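You operate a simulated robot arm through the tools that you are given. There is no shell and no other tool.

Carry out the task below with a simulated robot arm. There is one attempt and no reset: what you move stays moved.

TASK
Top the basin up to its line, then rinse yellow cage and small gear.
Fine: suds off both; cage back on the drying mat, gear back where it stood; tap shut.

The check looks at the end state, three seconds after you hand in, the way a careful person would. Anything else that was tipped, shoved, dropped, spilled or broken makes it a failure.

THE ROBOT
A 6-joint arm with a two-finger parallel gripper, fixed in place. Base frame: the origin is at the foot of the arm, x ahead of it, y to its left, z up. Lengths are in cm, angles in degrees, forces in N, time in s.
Its first joint turns from -166.0 to 166.0 degrees. Payload 3.91 kg.
The tool frame sits at the grasp point between the pads (the TCP): z along the fingers, y along the line on which they close. The tips reach 3 cm beyond it. Largest opening 11 cm; finger width 2, thickness 1; the body of the gripper, 4.8 by 11.2 cm, starts 5.5 cm behind the TCP.
Orientation is told as [roll, pitch, yaw] about the base's x, y, z axes, in that order, counted from this pose: with the fingers straight down and closing along the base's y, the tool's x points along the base's -x, its y along +y and its z along -z.

THE INTERFACE
- The arm moves only by the tool servo_tool. Its argument "deltas" is a list of rows, each a list of 6 numbers: the shift along the tool's x, y, z in cm, then the turn, a rotation vector about the tool's x, y, z in degrees. In form: [[x, y, z, ax, ay, az], ...]. A call has 1 to 20 rows; each row shifts and turns the commanded pose from where the row before left it, along the tool's axes as they then stand. "hand" is the opening, from 0 (shut) to 1 (fully open), set as the call begins (left out, the last holds). Rows are played at 5 a second. More than 5 cm and 8.6 degrees between two rows, or a gripper value outside its range, and nothing of the call is played. A pose out of reach is approached as far as the arm can. The call stops where the force on the tool passes 90 N (or 10 N more than at its start, if that is more) or the arm is blocked; 0.2 s more then pass. The fingers move at their own pace (about 10.8 cm/s each) and stop on an object; they squeeze with about 26 N. The grip force told is the motor's: it shows also when the fingers shut on nothing. Time passes only in rows, and 0.2 s behind the last, so rows that do not move let the fingers close. The reply holds the time, the measured pose of the TCP, the force on the tool along the base axes, the opening and the grip force, in the units named above and with some noise, with the torque about the TCP (base axes, N m) and any sound that the robot's microphone picked up.
- Cameras (640 x 400 px; columns grow to the right, rows downward): "scene" is fixed at [21.79, -49.99, 152.98]; the picture's right is [0.95, -0.31, 0.00], its down [-0.14, -0.44, -0.89] and it looks along [0.27, 0.84, -0.47] (base axes); focal length 348 px, centre (320, 200). "wrist" rides on the gripper at [7.2, 1.7, -10.3] in the tool frame; the picture's right is [-0.23, 0.97, 0.00], its down [-0.76, -0.18, -0.62] and it looks along [-0.61, -0.14, 0.78] (tool axes); focal length 222 px, centre (320, 200). There is no depth. A picture from a camera that has moved, and an enlarged one, comes with that camera's place and axes in the base frame and with its lens.
- camera(camera): a new picture of that camera. No time passes.
- inspect(camera, box): a new picture of the part [left, top, right, bottom] of that camera's present view, enlarged. No time passes.
- close_job(): hands the job in; it is judged then, once.

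Places have to be worked out from the pictures, the camera data and where the tool is seen. Open the gripper and draw the arm clear of the work before you hand the job in, unless the task says otherwise.

The tools are called after "Request:" as name(argument=value, ...) on one line, values as JSON. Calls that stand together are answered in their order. servo_tool: Moves the arm, as the interface text tells. Its arguments: {"type":"object","properties":{"deltas":{"type":"array"},"hand":{"type":"number"}},"required":["deltas"]} The other tools are called the same way: camera (camera) takes a picture; inspect (camera, box) takes an enlarged picture of a part of a camera's view; close_job () hands the job in.

At the start:

```text
clock: 0.0
position: [53.0, 19.74, 127.04]
ee_rot: [-0.1, 0.0, 0.0]
force: [0.7, -0.3, -0.3]
moment: [0.02, -0.04, -0.04]
gripper_width: 11.01
finger_force: 0.0
```

scene: 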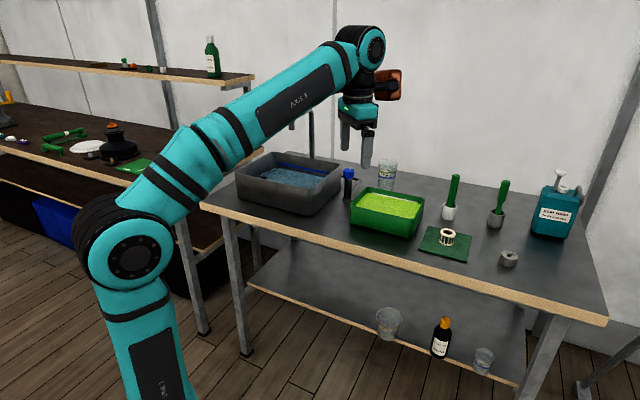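
wrist: 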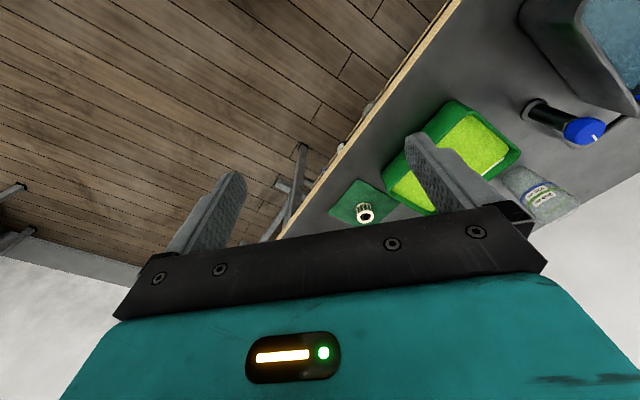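

I'll start by looking closely at the scene to identify the basin, tap, cage, gear and mat.

Request:
inspect(camera="scene", box=[220, 120, 420, 245])

Request:
inspect(camera="scene", box=[400, 150, 600, 275])

Request:
inspect(camera="scene", box=[0, 80, 200, 205])

Request:
inspect(camera="scene", box=[340, 280, 540, 400])

Request:
camera(camera="wrist")

```text
3.20 times, centred on (320, 182) of scene
camera zoom: at [21.79, -49.99, 152.98], right [0.95, -0.31, 0.0], down [-0.14, -0.44, -0.89], along [0.27, 0.84, -0.47], focal length 1115 px, centre (320, 256)
```

zoom: 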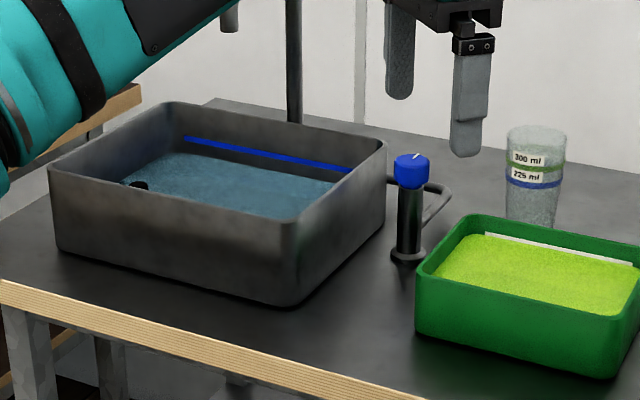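

```text
3.20 times, centred on (500, 212) of scene
camera zoom: at [21.79, -49.99, 152.98], right [0.95, -0.31, 0.0], down [-0.14, -0.44, -0.89], along [0.27, 0.84, -0.47], focal length 1115 px, centre (-256, 160)
```

zoom: 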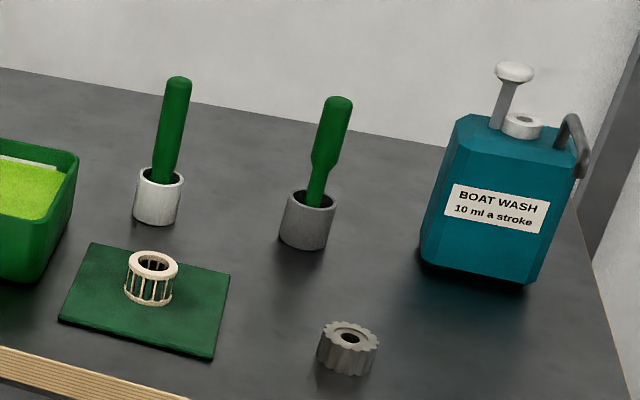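

```text
3.20 times, centred on (100, 142) of scene
camera zoom: at [21.79, -49.99, 152.98], right [0.95, -0.31, 0.0], down [-0.14, -0.44, -0.89], along [0.27, 0.84, -0.47], focal length 1115 px, centre (1024, 384)
```

zoom: 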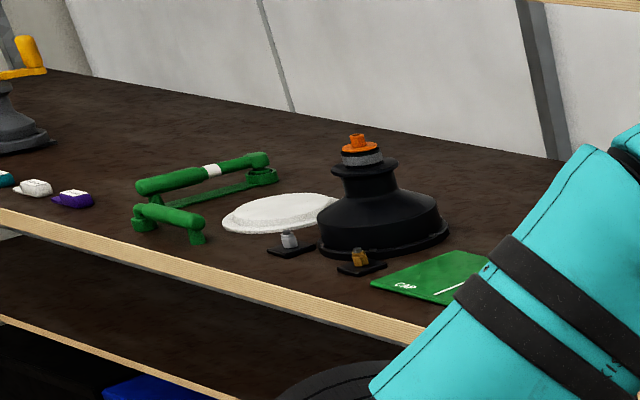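

```text
3.20 times, centred on (440, 340) of scene
camera zoom: at [21.79, -49.99, 152.98], right [0.95, -0.31, 0.0], down [-0.14, -0.44, -0.89], along [0.27, 0.84, -0.47], focal length 1115 px, centre (-64, -248)
```

zoom: 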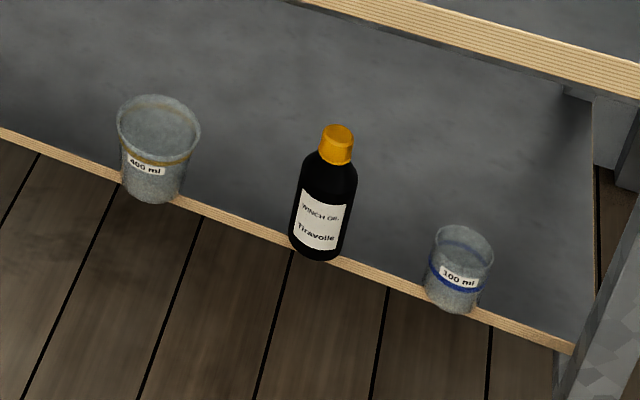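

```text
taken
camera wrist: at [45.8, 21.48, 137.23], right [0.23, 0.97, 0.0], down [0.76, -0.18, 0.62], along [0.61, -0.14, -0.78], focal length 222 px, centre (320, 200)
```

wrist: 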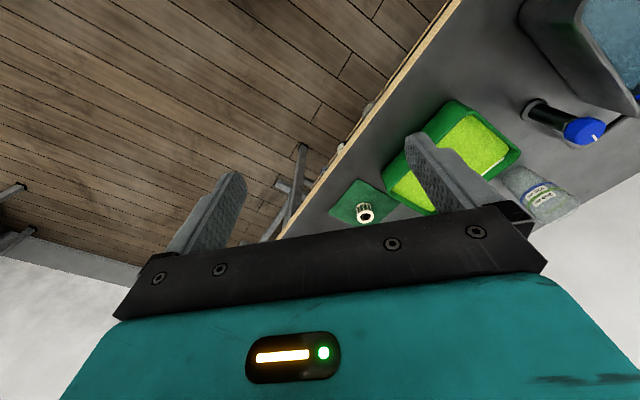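

The table seems to be at about z≈90, with the basin near (49,72), the tap pillar near (68,59), the cage near (87,24) and the gear near (97,9). I'll move the arm back and yaw it so the wrist camera can see the basin and tap.

Request:
servo_tool(deltas=[[3.25, 3.5, 0, 0, 0, 0], [3.25, 3.5, 0, 0, 0, 0], [3.25, 3.5, 0, 0, 0, 0], [3.25, 3.5, 0, 0, 0, 0], [0, 0, 0, 0, 0, -8.3], [0, 0, 0, 0, 0, -8.3], [0, 0, 0, 0, 0, -8.3], [0, 0, 0, 0, 0, -8.3], [0, 0, 0, 0, 0, -8.3]])

```text
clock: 2.0
position: [39.94, 33.78, 126.96]
ee_rot: [0.1, 0.0, 41.7]
force: [-0.5, -0.1, 0.9]
moment: [0.05, 0.01, -0.01]
gripper_width: 11.0
finger_force: 0.0
```

The move tracked as expected and yaw is now 41.7°. Next I'll take pictures.

Request:
camera(camera="wrist")

Request:
camera(camera="scene")

```text
taken
camera wrist: at [33.51, 30.23, 137.23], right [-0.48, 0.88, 0.0], down [0.69, 0.37, 0.62], along [0.55, 0.3, -0.78], focal length 222 px, centre (320, 200)
```

wrist: 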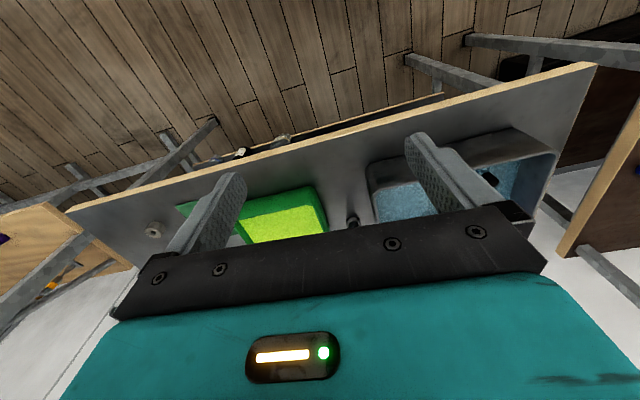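

```text
taken
```

scene: 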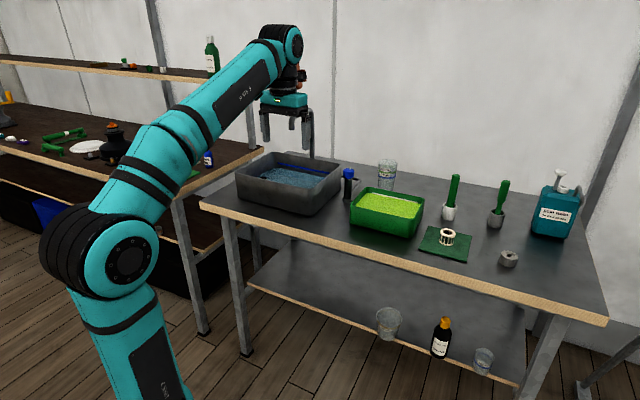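

The wrist view is inverted: the top of the image is toward the base. I'll move forward about 15 cm so the tap and basin come clearly into view.

Request:
servo_tool(deltas=[[-4.9, 0, 0, 0, 0, 0], [-4.9, 0, 0, 0, 0, 0], [-4.9, 0, 0, 0, 0, 0], [0, 0, 0, 0, 0, 0]])

Request:
camera(camera="wrist")

Request:
camera(camera="scene")

```text
clock: 3.0
position: [51.03, 43.45, 126.9]
ee_rot: [0.0, 0.0, 41.6]
force: [-0.5, 0.9, 0.2]
moment: [0.04, 0.03, 0.0]
gripper_width: 10.98
finger_force: 0.2
```

```text
taken
camera wrist: at [44.53, 39.94, 137.22], right [-0.48, 0.88, 0.0], down [0.69, 0.37, 0.62], along [0.55, 0.3, -0.78], focal length 222 px, centre (320, 200)
```

wrist: 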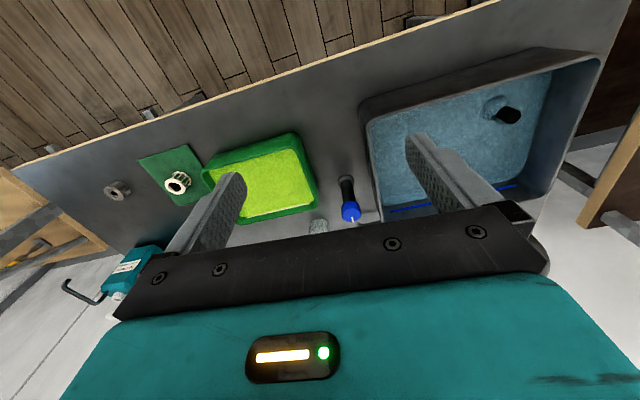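

```text
taken
```

scene: 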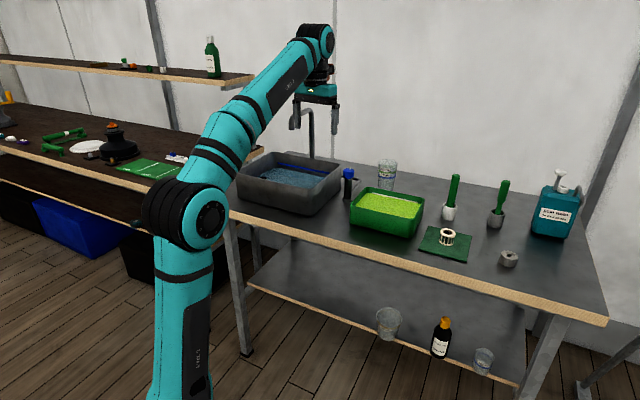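

The wrist camera now shows the blue tap knob, the basin with a black object in it, and a swan-neck spout. I'll enlarge the details.

Request:
inspect(camera="wrist", box=[290, 130, 450, 230])

Request:
inspect(camera="wrist", box=[440, 60, 600, 160])

Request:
inspect(camera="scene", box=[225, 90, 385, 190])

Request:
inspect(camera="scene", box=[220, 130, 380, 230])

Request:
inspect(camera="wrist", box=[90, 130, 250, 230])

Request:
inspect(camera="scene", box=[415, 215, 535, 290])

```text
4.00 times, centred on (370, 180) of wrist
camera zoom: at [44.53, 39.94, 137.22], right [-0.48, 0.88, 0.0], down [0.69, 0.37, 0.62], along [0.55, 0.3, -0.78], focal length 888 px, centre (120, 280)
```

zoom: 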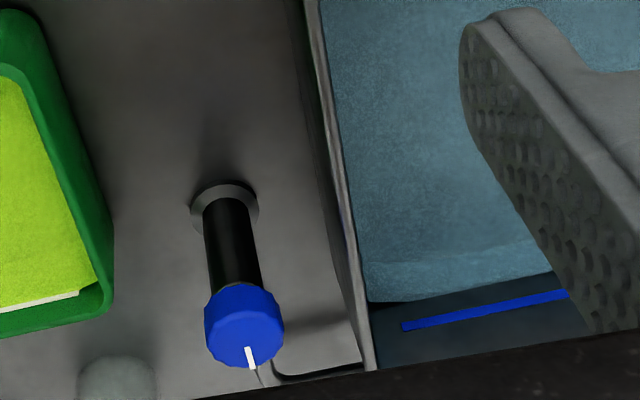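

```text
4.00 times, centred on (520, 110) of wrist
camera zoom: at [44.53, 39.94, 137.22], right [-0.48, 0.88, 0.0], down [0.69, 0.37, 0.62], along [0.55, 0.3, -0.78], focal length 888 px, centre (-480, 560)
```

zoom: 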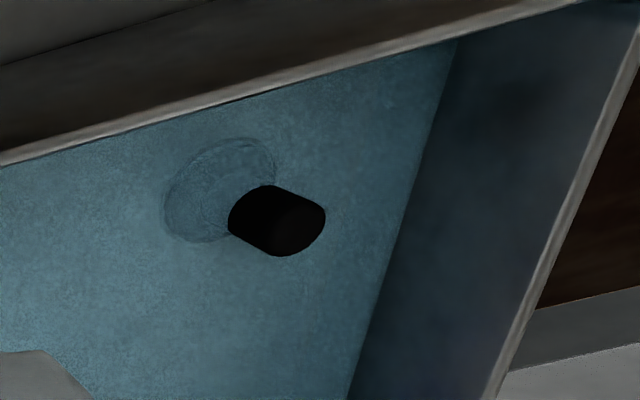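

```text
4.00 times, centred on (305, 140) of scene
camera zoom: at [21.79, -49.99, 152.98], right [0.95, -0.31, 0.0], down [-0.14, -0.44, -0.89], along [0.27, 0.84, -0.47], focal length 1394 px, centre (380, 440)
```

zoom: 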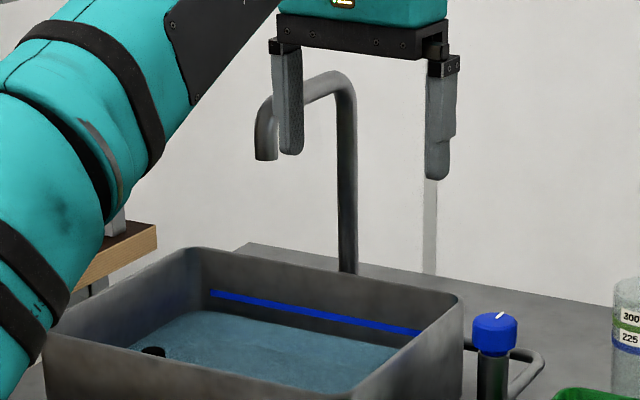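

```text
4.00 times, centred on (300, 180) of scene
camera zoom: at [21.79, -49.99, 152.98], right [0.95, -0.31, 0.0], down [-0.14, -0.44, -0.89], along [0.27, 0.84, -0.47], focal length 1394 px, centre (400, 280)
```

zoom: 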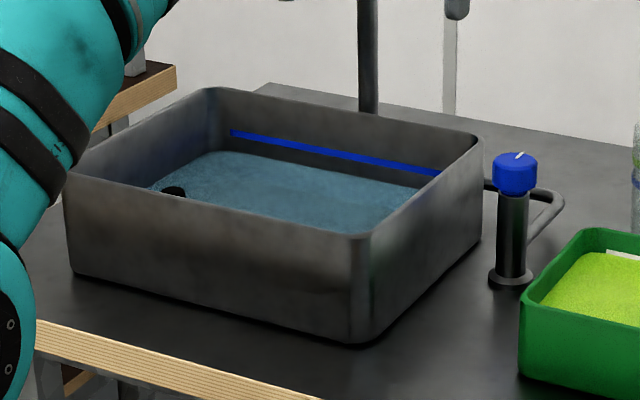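

```text
4.00 times, centred on (170, 180) of wrist
camera zoom: at [44.53, 39.94, 137.22], right [-0.48, 0.88, 0.0], down [0.69, 0.37, 0.62], along [0.55, 0.3, -0.78], focal length 888 px, centre (920, 280)
```

zoom: 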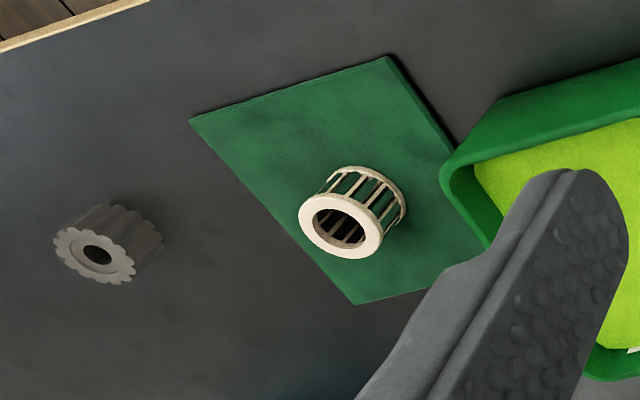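

```text
5.33 times, centred on (475, 252) of scene
camera zoom: at [21.79, -49.99, 152.98], right [0.95, -0.31, 0.0], down [-0.14, -0.44, -0.89], along [0.27, 0.84, -0.47], focal length 1859 px, centre (-507, -80)
```

zoom: 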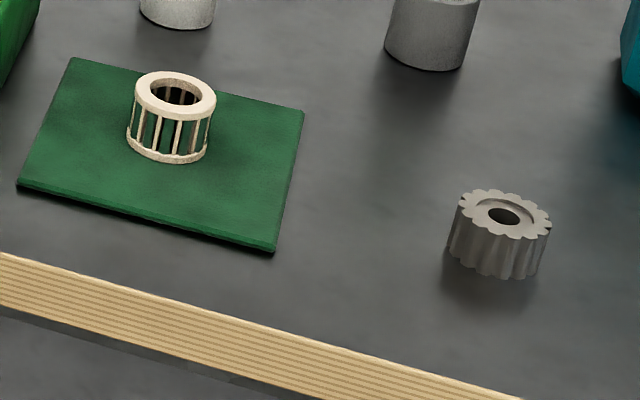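

The basin shows a blue line a few cm above the water, and the swan-neck spout stands behind it. The blue knob (about 4 cm across, with a white pointer) triangulates to (68.5, 60.4, top at z≈102.7). I'll move above it at a safe height and check.

Request:
servo_tool(deltas=[[-4.05, 0.18, 0, 0, 0, 0], [-4.05, 0.18, 0, 0, 0, 0], [-4.05, 0.18, 0, 0, 0, 0], [-4.05, 0.18, 0, 0, 0, 0], [-4.05, 0.18, 0, 0, 0, 0], [-4.05, 0.18, 0, 0, 0, 0], [0, 0, 4, 0, 0, 0], [0, 0, 4, 0, 0, 0], [0, 0, 3, 0, 0, 0], [0, 0, 0, 0, 0, 0]])

Request:
camera(camera="wrist")

Request:
camera(camera="scene")

```text
clock: 5.2
position: [65.21, 57.26, 108.33]
ee_rot: [-0.1, -0.1, 41.6]
force: [0.2, -1.0, 0.7]
moment: [-0.01, 0.01, 0.02]
gripper_width: 11.02
finger_force: 0.0
out of reach, approached as far as the arm can: row 2, 3, 4, 5, 6
```

```text
taken
camera wrist: at [58.71, 53.78, 118.54], right [-0.48, 0.88, 0.0], down [0.69, 0.37, 0.62], along [0.55, 0.3, -0.78], focal length 222 px, centre (320, 200)
```

wrist: 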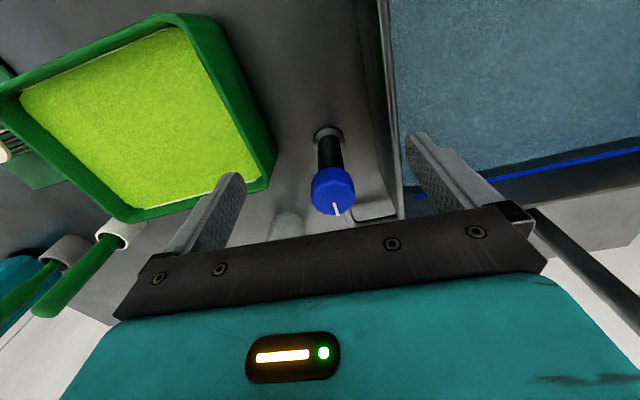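

```text
taken
```

scene: 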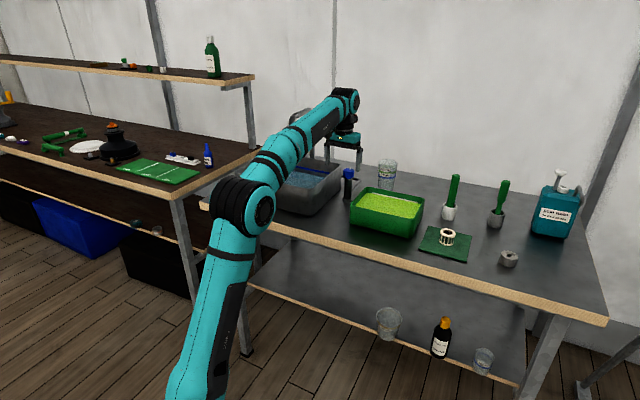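

The rows at z≈127 were beyond reach, so the arm settled lower at z=108.3, which is still clear. I'll zoom in on the knob to refine its position and read the pointer.

Request:
inspect(camera="wrist", box=[280, 110, 400, 230])

Request:
inspect(camera="scene", box=[300, 110, 420, 210])

```text
3.33 times, centred on (340, 170) of wrist
camera zoom: at [58.71, 53.78, 118.54], right [-0.48, 0.88, 0.0], down [0.69, 0.37, 0.62], along [0.55, 0.3, -0.78], focal length 740 px, centre (253, 300)
```

zoom: 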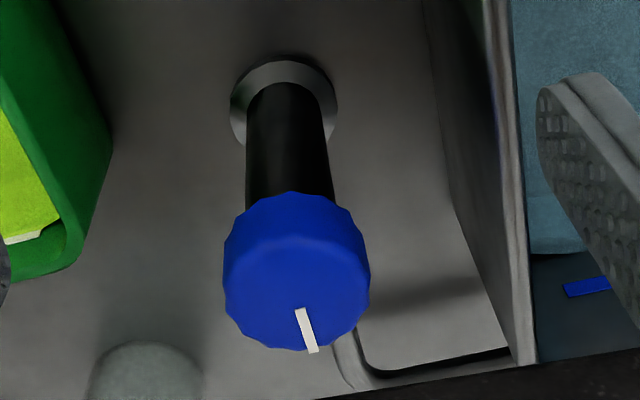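

```text
4.00 times, centred on (360, 160) of scene
camera zoom: at [21.79, -49.99, 152.98], right [0.95, -0.31, 0.0], down [-0.14, -0.44, -0.89], along [0.27, 0.84, -0.47], focal length 1394 px, centre (160, 360)
```

zoom: 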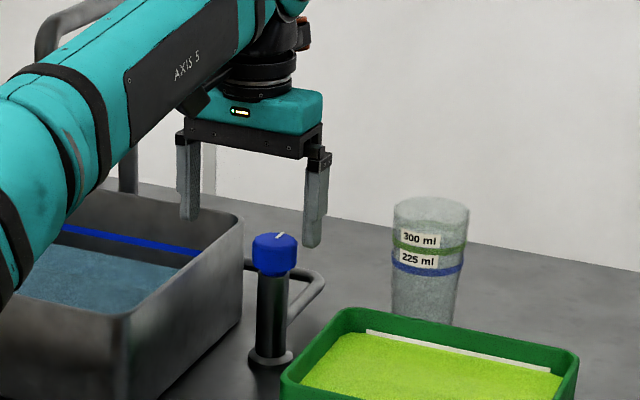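

The knob spans roughly z 99.8–102.7, with its axis near (68.8, 60.6). I'll narrow the opening to about 6.6 cm so the fingers clear the basin wall, then move directly above the knob and re-check.

Request:
servo_tool(deltas=[[0, 0, 0, 0, 0, 0], [-2.46, 0.06, 0, 0, 0, 0], [-2.46, 0.06, 0, 0, 0, 0], [0, 0, 0, 0, 0, 0]], hand=0.6)

Request:
inspect(camera="wrist", box=[240, 100, 400, 200])

Request:
inspect(camera="scene", box=[300, 110, 420, 210])

```text
clock: 6.2
position: [68.74, 60.65, 108.15]
ee_rot: [0.0, -0.1, 41.5]
force: [-0.3, 0.0, -0.3]
moment: [-0.01, 0.01, 0.03]
gripper_width: 6.58
finger_force: 0.0
```

```text
4.00 times, centred on (320, 150) of wrist
camera zoom: at [62.32, 57.16, 118.51], right [-0.48, 0.88, 0.0], down [0.69, 0.37, 0.62], along [0.55, 0.3, -0.78], focal length 888 px, centre (320, 400)
```

zoom: 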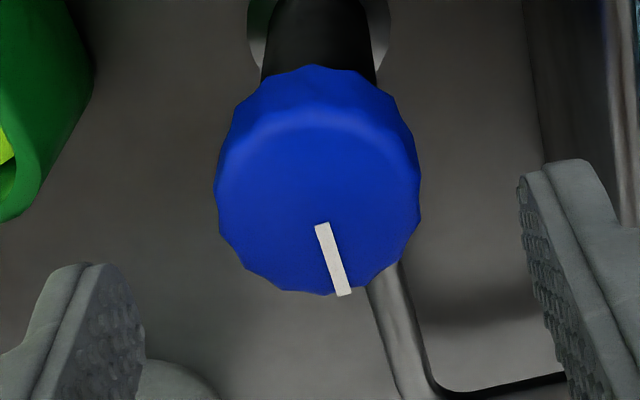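

```text
4.00 times, centred on (360, 160) of scene
camera zoom: at [21.79, -49.99, 152.98], right [0.95, -0.31, 0.0], down [-0.14, -0.44, -0.89], along [0.27, 0.84, -0.47], focal length 1394 px, centre (160, 360)
```

zoom: 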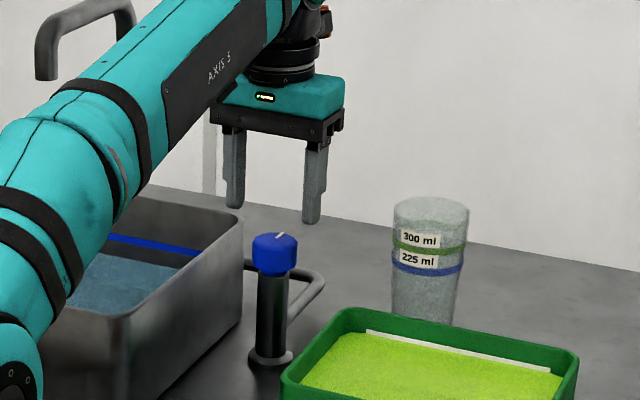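

The knob is centred laterally between the fingers and sits about 0.2 cm forward. I'll descend around it to TCP z≈102 (tips ≈99) and close gently.

Request:
servo_tool(deltas=[[-0.2, 0, 2, 0, 0, 0], [0, 0, 2, 0, 0, 0], [0, 0, 1.1, 0, 0, 0], [0, 0, 1.0, 0, 0, 0], [0, 0, 0, 0, 0, 0]])

Request:
inspect(camera="scene", box=[300, 110, 420, 210])

Request:
camera(camera="wrist")

```text
clock: 7.4
position: [68.89, 60.68, 102.2]
ee_rot: [-0.1, 0.0, 41.5]
force: [-0.4, -0.7, -0.2]
moment: [-0.02, -0.01, 0.0]
gripper_width: 6.58
finger_force: 0.1
```

```text
4.00 times, centred on (360, 160) of scene
camera zoom: at [21.79, -49.99, 152.98], right [0.95, -0.31, 0.0], down [-0.14, -0.44, -0.89], along [0.27, 0.84, -0.47], focal length 1394 px, centre (160, 360)
```

zoom: 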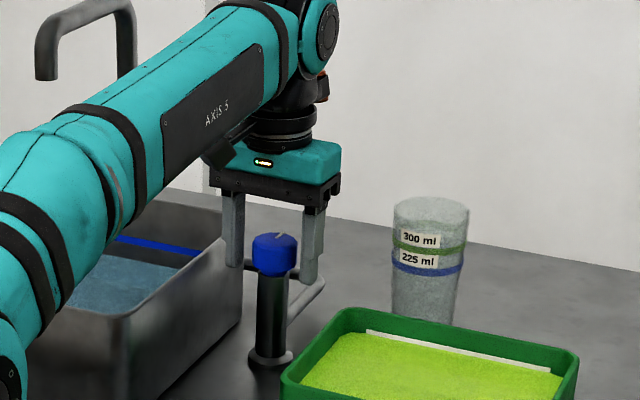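

```text
taken
camera wrist: at [62.41, 57.22, 112.47], right [-0.48, 0.88, 0.0], down [0.69, 0.37, 0.62], along [0.55, 0.3, -0.78], focal length 222 px, centre (320, 200)
```

wrist: 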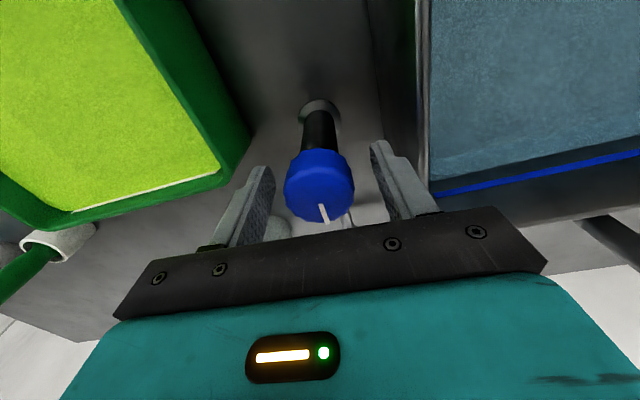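

The fingers straddle the knob and it is centred at TCP level. I'll close on it.

Request:
servo_tool(deltas=[[0, 0, 0, 0, 0, 0], [0, 0, 0, 0, 0, 0], [0, 0, 0, 0, 0, 0]], hand=0)

```text
clock: 8.2
position: [69.01, 60.56, 102.15]
ee_rot: [0.0, 0.0, 41.6]
force: [6.4, -10.1, -2.9]
moment: [0.04, -0.41, 0.15]
gripper_width: 4.27
finger_force: 45.0
```

The grip is on at 4.27 cm. I'll turn counter-clockwise (seen from above) in small steps and watch for flow.

Request:
servo_tool(deltas=[[0, -0.1, 0, 0, 0, 0], [0, 0, 0, 0, 0, -8], [0, 0, 0, 0, 0, -8]])

Request:
inspect(camera="scene", box=[260, 80, 420, 180])

Request:
inspect(camera="wrist", box=[240, 130, 400, 230])

```text
clock: 9.0
position: [69.15, 60.55, 102.2]
ee_rot: [-0.1, -0.1, 57.6]
force: [8.2, -14.1, -2.6]
moment: [-0.25, -0.33, 0.0]
gripper_width: 4.28
finger_force: 45.0
```

```text
4.00 times, centred on (340, 130) of scene
camera zoom: at [21.79, -49.99, 152.98], right [0.95, -0.31, 0.0], down [-0.14, -0.44, -0.89], along [0.27, 0.84, -0.47], focal length 1394 px, centre (240, 480)
```

zoom: 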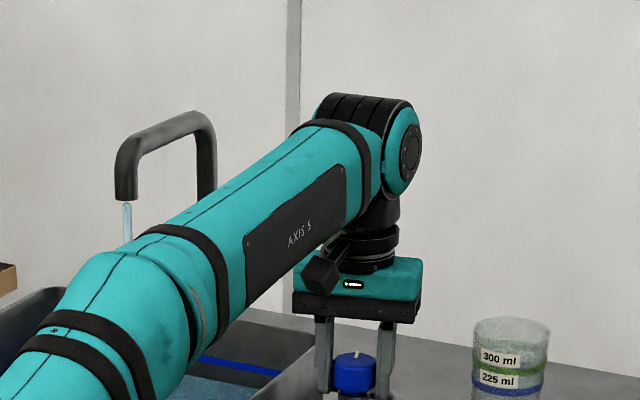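

```text
4.00 times, centred on (320, 180) of wrist
camera zoom: at [63.82, 55.39, 112.47], right [-0.7, 0.71, 0.0], down [0.56, 0.55, 0.62], along [0.44, 0.44, -0.78], focal length 888 px, centre (320, 280)
```

zoom: 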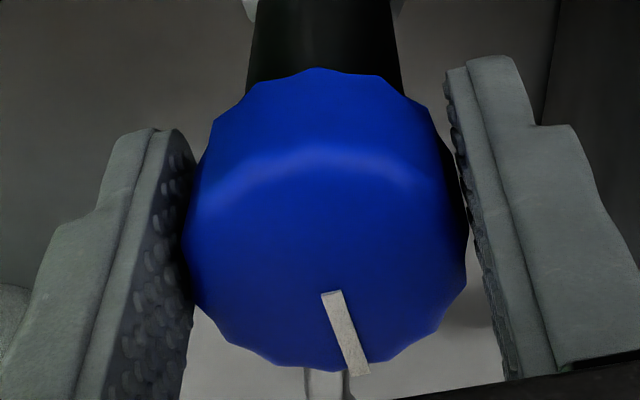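

Water is flowing from the spout as a thin stream, so counter-clockwise opens the tap. I'll open it further and look at the fill rate.

Request:
servo_tool(deltas=[[0, -0.1, 0, 0, 0, -8], [0, 0, 0, 0, 0, -8], [0, 0, 0, 0, 0, -8], [0, 0, 0, 0, 0, -8]])

Request:
camera(camera="scene")

Request:
camera(camera="wrist")

```text
clock: 10.0
position: [69.28, 60.37, 102.27]
ee_rot: [0.0, -0.1, 89.6]
force: [26.0, -9.7, 3.9]
moment: [-0.25, -0.36, -0.09]
gripper_width: 4.28
finger_force: 44.9
```

```text
taken
```

scene: 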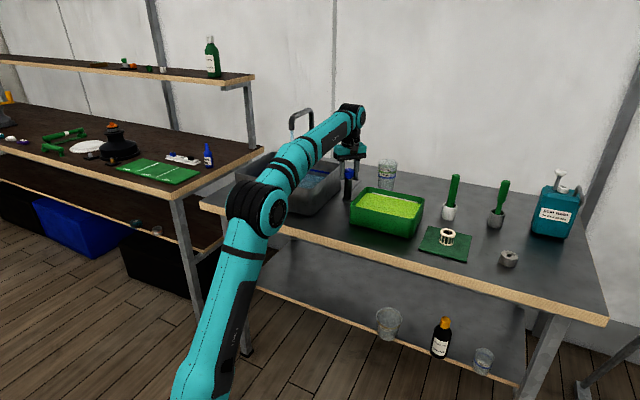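

```text
taken
camera wrist: at [67.57, 53.3, 112.46], right [-0.97, 0.23, 0.0], down [0.18, 0.76, 0.62], along [0.15, 0.61, -0.78], focal length 222 px, centre (320, 200)
```

wrist: 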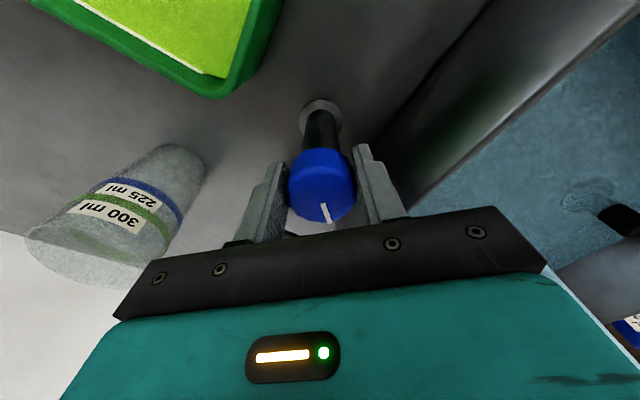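

The reaction force shows I gripped about 0.4 cm short of the knob's axis, so I'll relax the command accordingly. First I'll check how much of the basin level I can see.

Request:
inspect(camera="scene", box=[270, 95, 390, 220])

Request:
servo_tool(deltas=[[0.18, -0.24, 0, 0, 0, 0]])

Request:
inspect(camera="scene", box=[270, 140, 370, 210])

```text
3.20 times, centred on (330, 158) of scene
camera zoom: at [21.79, -49.99, 152.98], right [0.95, -0.31, 0.0], down [-0.14, -0.44, -0.89], along [0.27, 0.84, -0.47], focal length 1115 px, centre (288, 336)
```

zoom: 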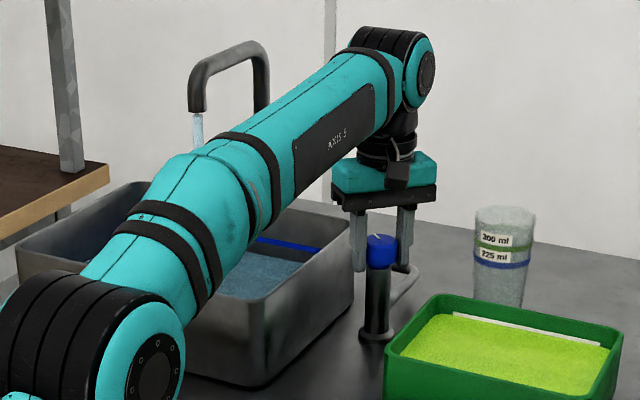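

```text
clock: 10.4
position: [69.37, 60.57, 102.23]
ee_rot: [0.0, -0.1, 89.8]
force: [18.3, -3.2, 4.8]
moment: [0.07, -0.16, -0.13]
gripper_width: 4.24
finger_force: 44.9
```

```text
5.71 times, centred on (320, 175) of scene
camera zoom: at [21.79, -49.99, 152.98], right [0.95, -0.31, 0.0], down [-0.14, -0.44, -0.89], along [0.27, 0.84, -0.47], focal length 1991 px, centre (320, 343)
```

zoom: 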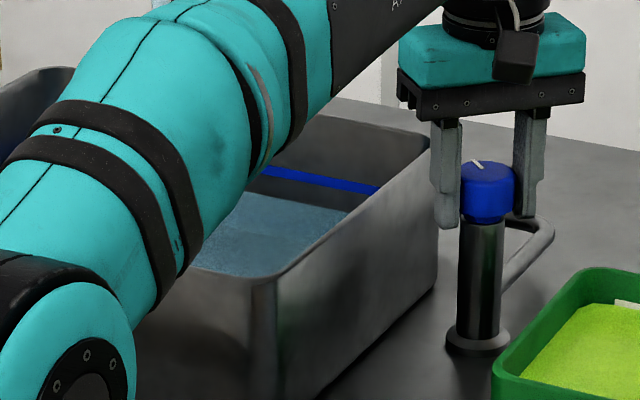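

The line and the water's back edge are visible to the right of the arm. I'll zoom tightly to track the gap.

Request:
inspect(camera="scene", box=[305, 160, 345, 185])

Request:
servo_tool(deltas=[[0.1, -0.15, 0, 0, 0, 0], [0, 0, 0, 0, 0, 0], [0, 0, 0, 0, 0, 0], [0, 0, 0, 0, 0, 0]])

Request:
inspect(camera="scene", box=[305, 160, 345, 185])

```text
16.00 times, centred on (325, 172) of scene
camera zoom: at [21.79, -49.99, 152.98], right [0.95, -0.31, 0.0], down [-0.14, -0.44, -0.89], along [0.27, 0.84, -0.47], focal length 5576 px, centre (240, 640)
```

zoom: 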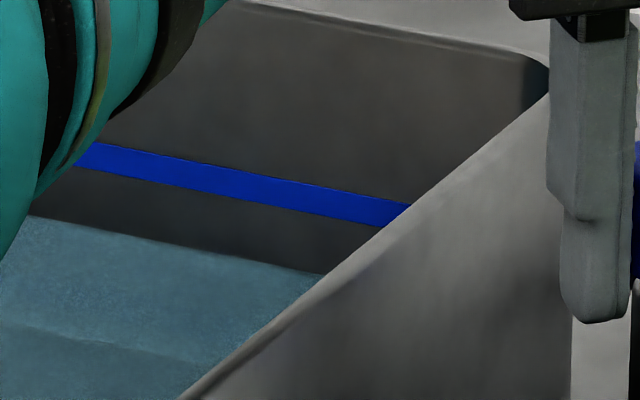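

```text
clock: 11.4
position: [69.27, 60.47, 102.09]
ee_rot: [0.1, 0.0, 89.6]
force: [-32.4, 22.0, -4.3]
moment: [0.64, 0.35, 0.14]
gripper_width: 4.26
finger_force: 45.0
```

```text
16.00 times, centred on (325, 172) of scene
camera zoom: at [21.79, -49.99, 152.98], right [0.95, -0.31, 0.0], down [-0.14, -0.44, -0.89], along [0.27, 0.84, -0.47], focal length 5576 px, centre (240, 640)
```

zoom: 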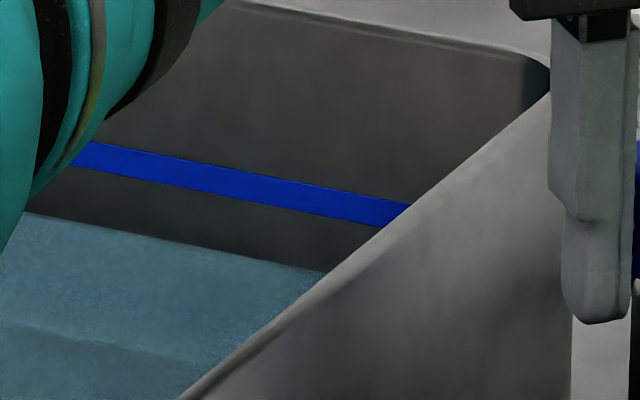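

The level rises about 0.09 cm/s, and the gap to the line is about 1.7–2 cm. I'll ease back the over-correction in the command and let it fill while watching.

Request:
servo_tool(deltas=[[-0.08, 0.1, 0, 0, 0, 0], [0, 0, 0, 0, 0, 0], [0, 0, 0, 0, 0, 0], [0, 0, 0, 0, 0, 0], [0, 0, 0, 0, 0, 0], [0, 0, 0, 0, 0, 0], [0, 0, 0, 0, 0, 0], [0, 0, 0, 0, 0, 0], [0, 0, 0, 0, 0, 0], [0, 0, 0, 0, 0, 0]])

Request:
inspect(camera="scene", box=[305, 160, 345, 185])

Request:
inspect(camera="scene", box=[220, 90, 380, 220])

```text
clock: 13.6
position: [69.33, 60.35, 102.26]
ee_rot: [0.1, 0.1, 89.5]
force: [-34.9, 7.0, -17.1]
moment: [-0.64, -0.05, 0.14]
gripper_width: 4.21
finger_force: 44.6
```

```text
16.00 times, centred on (325, 172) of scene
camera zoom: at [21.79, -49.99, 152.98], right [0.95, -0.31, 0.0], down [-0.14, -0.44, -0.89], along [0.27, 0.84, -0.47], focal length 5576 px, centre (240, 640)
```

zoom: 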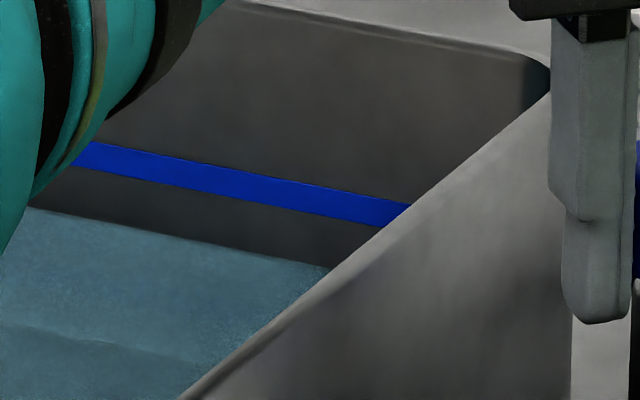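

```text
3.08 times, centred on (300, 155) of scene
camera zoom: at [21.79, -49.99, 152.98], right [0.95, -0.31, 0.0], down [-0.14, -0.44, -0.89], along [0.27, 0.84, -0.47], focal length 1072 px, centre (382, 338)
```

zoom: 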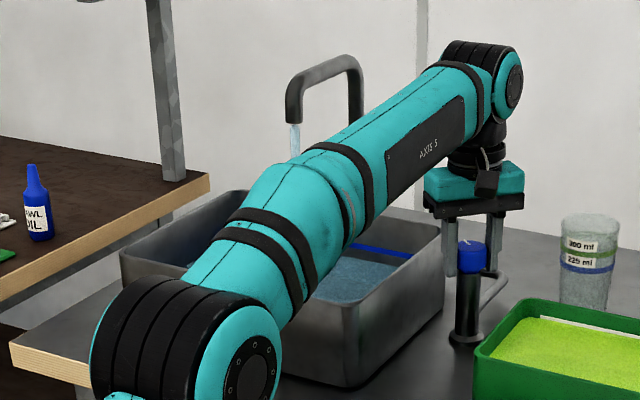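

The level rises slowly at about 0.08 cm/s, which suits a controlled fill. I'll release the knob, since it keeps its setting, to remove the side load while it fills and then re-centre on it.

Request:
servo_tool(deltas=[[0, 0, 0, 0, 0, 0], [0, 0, 0, 0, 0, 0], [0, 0, 0, 0, 0, 0]], hand=0.6)

Request:
inspect(camera="wrist", box=[240, 130, 400, 230])

Request:
inspect(camera="scene", box=[305, 160, 345, 185])

```text
clock: 14.4
position: [69.41, 60.18, 102.24]
ee_rot: [0.0, 0.1, 89.5]
force: [-0.2, 0.5, -0.7]
moment: [0.01, -0.04, 0.02]
gripper_width: 6.6
finger_force: 0.1
```

```text
4.00 times, centred on (320, 180) of wrist
camera zoom: at [67.72, 53.14, 112.5], right [-0.97, 0.24, 0.0], down [0.18, 0.76, 0.62], along [0.15, 0.61, -0.78], focal length 888 px, centre (320, 280)
```

zoom: 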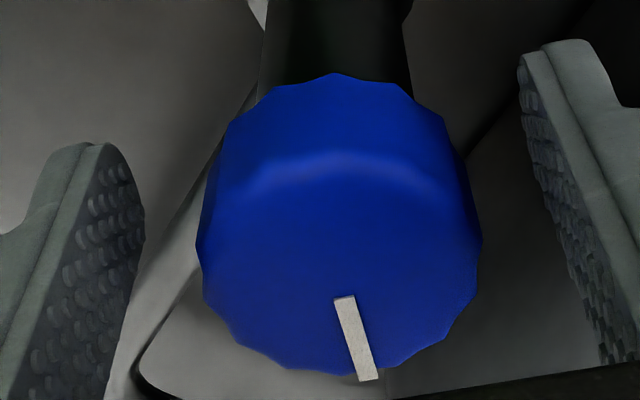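

```text
16.00 times, centred on (325, 172) of scene
camera zoom: at [21.79, -49.99, 152.98], right [0.95, -0.31, 0.0], down [-0.14, -0.44, -0.89], along [0.27, 0.84, -0.47], focal length 5576 px, centre (240, 640)
```

zoom: 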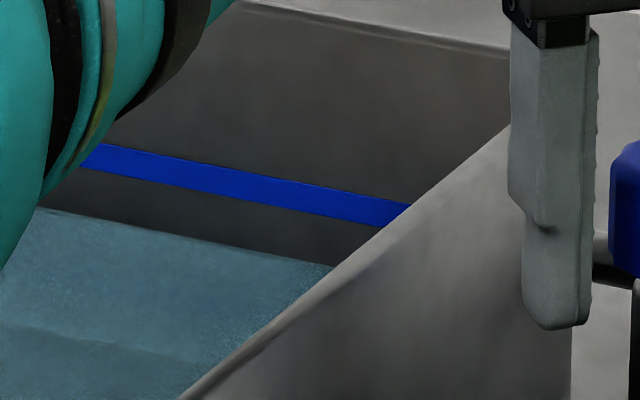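

The knob is free, its pointer unchanged, and water is still rising. I'll shift about 0.2–0.3 cm to centre on the knob and let it fill for 4 s.

Request:
servo_tool(deltas=[[-0.15, 0.1, 0, 0, 0, 0], [-0.15, 0.1, 0, 0, 0, 0], [0, 0, 0, 0, 0, 0], [0, 0, 0, 0, 0, 0], [0, 0, 0, 0, 0, 0], [0, 0, 0, 0, 0, 0], [0, 0, 0, 0, 0, 0], [0, 0, 0, 0, 0, 0], [0, 0, 0, 0, 0, 0], [0, 0, 0, 0, 0, 0], [0, 0, 0, 0, 0, 0], [0, 0, 0, 0, 0, 0], [0, 0, 0, 0, 0, 0], [0, 0, 0, 0, 0, 0], [0, 0, 0, 0, 0, 0], [0, 0, 0, 0, 0, 0], [0, 0, 0, 0, 0, 0], [0, 0, 0, 0, 0, 0], [0, 0, 0, 0, 0, 0], [0, 0, 0, 0, 0, 0]])

Request:
inspect(camera="wrist", box=[240, 130, 400, 230])

Request:
inspect(camera="scene", box=[305, 160, 345, 185])

```text
clock: 18.6
position: [69.15, 60.65, 102.16]
ee_rot: [0.0, 0.1, 89.6]
force: [0.4, -0.5, -0.7]
moment: [0.02, -0.03, 0.02]
gripper_width: 6.62
finger_force: 0.0
```

```text
4.00 times, centred on (320, 180) of wrist
camera zoom: at [67.47, 53.5, 112.46], right [-0.97, 0.23, 0.0], down [0.18, 0.76, 0.62], along [0.15, 0.61, -0.78], focal length 888 px, centre (320, 280)
```

zoom: 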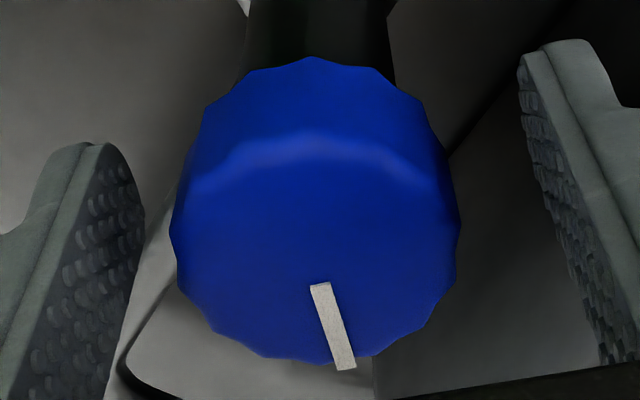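

```text
16.00 times, centred on (325, 172) of scene
camera zoom: at [21.79, -49.99, 152.98], right [0.95, -0.31, 0.0], down [-0.14, -0.44, -0.89], along [0.27, 0.84, -0.47], focal length 5576 px, centre (240, 640)
```

zoom: 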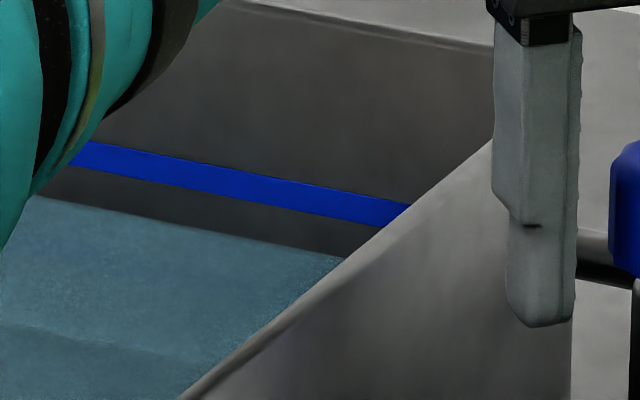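

The knob is centred in the fingers. The water edge is about 53 zoom-px below the line centre, rising about 2.55 px/s, so about 20 s remain. I'll wait 8 s in two calls and re-measure.

Request:
servo_tool(deltas=[[0, 0, 0, 0, 0, 0], [0, 0, 0, 0, 0, 0], [0, 0, 0, 0, 0, 0], [0, 0, 0, 0, 0, 0], [0, 0, 0, 0, 0, 0], [0, 0, 0, 0, 0, 0], [0, 0, 0, 0, 0, 0], [0, 0, 0, 0, 0, 0], [0, 0, 0, 0, 0, 0], [0, 0, 0, 0, 0, 0], [0, 0, 0, 0, 0, 0], [0, 0, 0, 0, 0, 0], [0, 0, 0, 0, 0, 0], [0, 0, 0, 0, 0, 0], [0, 0, 0, 0, 0, 0], [0, 0, 0, 0, 0, 0], [0, 0, 0, 0, 0, 0], [0, 0, 0, 0, 0, 0], [0, 0, 0, 0, 0, 0], [0, 0, 0, 0, 0, 0]])

Request:
servo_tool(deltas=[[0, 0, 0, 0, 0, 0], [0, 0, 0, 0, 0, 0], [0, 0, 0, 0, 0, 0], [0, 0, 0, 0, 0, 0], [0, 0, 0, 0, 0, 0], [0, 0, 0, 0, 0, 0], [0, 0, 0, 0, 0, 0], [0, 0, 0, 0, 0, 0], [0, 0, 0, 0, 0, 0], [0, 0, 0, 0, 0, 0], [0, 0, 0, 0, 0, 0], [0, 0, 0, 0, 0, 0], [0, 0, 0, 0, 0, 0], [0, 0, 0, 0, 0, 0], [0, 0, 0, 0, 0, 0], [0, 0, 0, 0, 0, 0], [0, 0, 0, 0, 0, 0], [0, 0, 0, 0, 0, 0], [0, 0, 0, 0, 0, 0], [0, 0, 0, 0, 0, 0]])

Request:
inspect(camera="scene", box=[305, 160, 345, 185])

```text
clock: 22.8
position: [69.2, 60.57, 102.17]
ee_rot: [0.0, -0.1, 89.6]
force: [-0.5, 0.2, -0.1]
moment: [0.02, -0.05, -0.02]
gripper_width: 6.61
finger_force: 0.1
```

```text
clock: 27.0
position: [69.08, 60.61, 102.23]
ee_rot: [0.1, 0.1, 89.4]
force: [0.2, -0.1, -0.4]
moment: [-0.01, 0.0, 0.01]
gripper_width: 6.6
finger_force: 0.0
```

```text
16.00 times, centred on (325, 172) of scene
camera zoom: at [21.79, -49.99, 152.98], right [0.95, -0.31, 0.0], down [-0.14, -0.44, -0.89], along [0.27, 0.84, -0.47], focal length 5576 px, centre (240, 640)
```

zoom: 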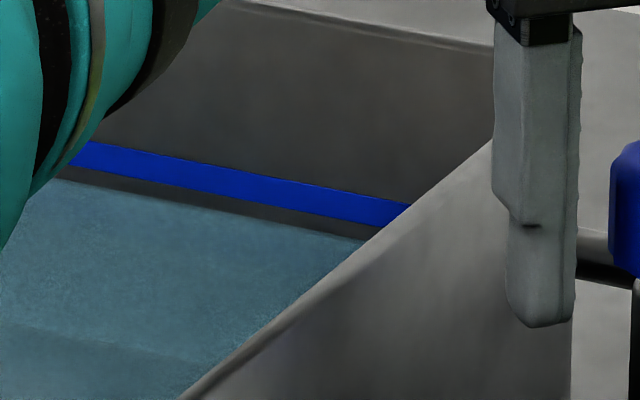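

The gap to line centre is now about 31 px at 2.6 px/s. I'll wait another 4.2 s and measure.

Request:
servo_tool(deltas=[[0, 0, 0, 0, 0, 0], [0, 0, 0, 0, 0, 0], [0, 0, 0, 0, 0, 0], [0, 0, 0, 0, 0, 0], [0, 0, 0, 0, 0, 0], [0, 0, 0, 0, 0, 0], [0, 0, 0, 0, 0, 0], [0, 0, 0, 0, 0, 0], [0, 0, 0, 0, 0, 0], [0, 0, 0, 0, 0, 0], [0, 0, 0, 0, 0, 0], [0, 0, 0, 0, 0, 0], [0, 0, 0, 0, 0, 0], [0, 0, 0, 0, 0, 0], [0, 0, 0, 0, 0, 0], [0, 0, 0, 0, 0, 0], [0, 0, 0, 0, 0, 0], [0, 0, 0, 0, 0, 0], [0, 0, 0, 0, 0, 0], [0, 0, 0, 0, 0, 0]])

Request:
inspect(camera="scene", box=[305, 160, 345, 185])

```text
clock: 31.2
position: [69.2, 60.71, 102.15]
ee_rot: [0.1, 0.1, 89.4]
force: [0.0, -0.7, -0.9]
moment: [0.0, -0.02, 0.03]
gripper_width: 6.6
finger_force: 0.1
```

```text
16.00 times, centred on (325, 172) of scene
camera zoom: at [21.79, -49.99, 152.98], right [0.95, -0.31, 0.0], down [-0.14, -0.44, -0.89], along [0.27, 0.84, -0.47], focal length 5576 px, centre (240, 640)
```

zoom: 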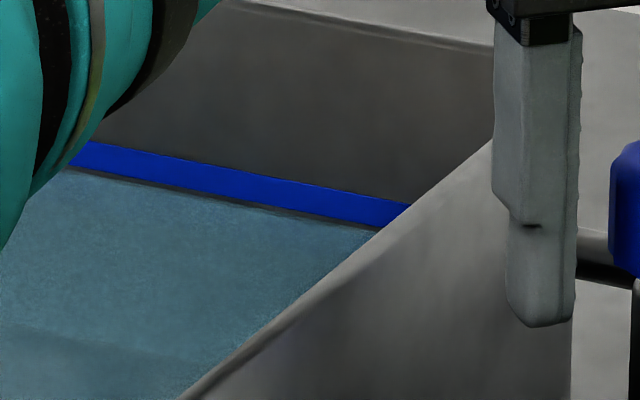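

The gap to centre is about 20 px. I'll wait 3 s more with the hand still open, then re-grip.

Request:
servo_tool(deltas=[[0, 0, 0, 0, 0, 0], [0, 0, 0, 0, 0, 0], [0, 0, 0, 0, 0, 0], [0, 0, 0, 0, 0, 0], [0, 0, 0, 0, 0, 0], [0, 0, 0, 0, 0, 0], [0, 0, 0, 0, 0, 0], [0, 0, 0, 0, 0, 0], [0, 0, 0, 0, 0, 0], [0, 0, 0, 0, 0, 0], [0, 0, 0, 0, 0, 0], [0, 0, 0, 0, 0, 0], [0, 0, 0, 0, 0, 0], [0, 0, 0, 0, 0, 0]])

Request:
servo_tool(deltas=[[0, 0, 0, 0, 0, 0], [0, 0, 0, 0, 0, 0], [0, 0, 0, 0, 0, 0]], hand=0)

Request:
inspect(camera="scene", box=[305, 160, 345, 185])

```text
clock: 34.2
position: [69.17, 60.68, 102.16]
ee_rot: [0.0, 0.0, 89.5]
force: [0.1, 0.1, 1.2]
moment: [-0.01, 0.0, 0.05]
gripper_width: 6.61
finger_force: 0.1
```

```text
clock: 35.0
position: [69.22, 60.47, 102.17]
ee_rot: [0.1, 0.0, 89.6]
force: [15.0, 3.2, 5.7]
moment: [0.44, -0.21, -0.02]
gripper_width: 4.22
finger_force: 45.0
```

```text
16.00 times, centred on (325, 172) of scene
camera zoom: at [21.79, -49.99, 152.98], right [0.95, -0.31, 0.0], down [-0.14, -0.44, -0.89], along [0.27, 0.84, -0.47], focal length 5576 px, centre (240, 640)
```

zoom: 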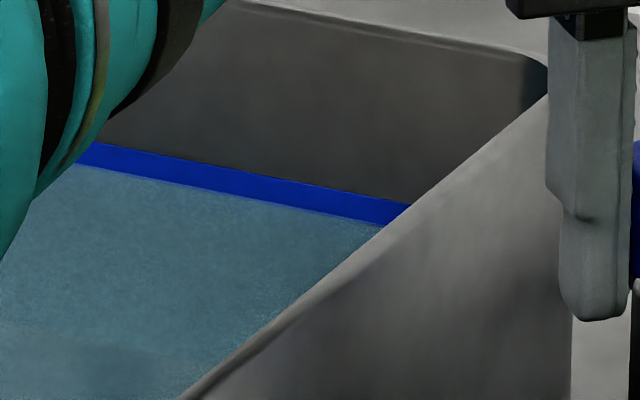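

The water has just reached the bottom edge of the line. I'll wait about 2.4 s more to bring it mid-line before turning the tap shut.

Request:
servo_tool(deltas=[[0, -0.04, 0, 0, 0, 0], [0, 0, 0, 0, 0, 0], [0, 0, 0, 0, 0, 0], [0, 0, 0, 0, 0, 0], [0, 0, 0, 0, 0, 0], [0, 0, 0, 0, 0, 0], [0, 0, 0, 0, 0, 0], [0, 0, 0, 0, 0, 0], [0, 0, 0, 0, 0, 0], [0, 0, 0, 0, 0, 0], [0, 0, 0, 0, 0, 0]])

Request:
inspect(camera="scene", box=[305, 160, 345, 185])

```text
clock: 37.4
position: [69.26, 60.58, 102.21]
ee_rot: [0.0, 0.1, 89.5]
force: [10.9, -4.8, 3.6]
moment: [-0.6, -0.32, 0.02]
gripper_width: 4.22
finger_force: 44.9
```

```text
16.00 times, centred on (325, 172) of scene
camera zoom: at [21.79, -49.99, 152.98], right [0.95, -0.31, 0.0], down [-0.14, -0.44, -0.89], along [0.27, 0.84, -0.47], focal length 5576 px, centre (240, 640)
```

zoom: 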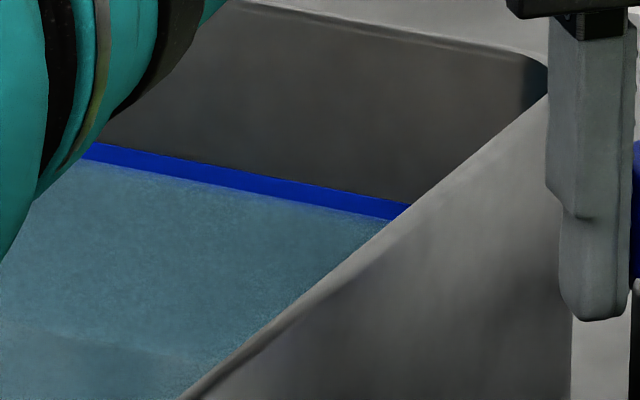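

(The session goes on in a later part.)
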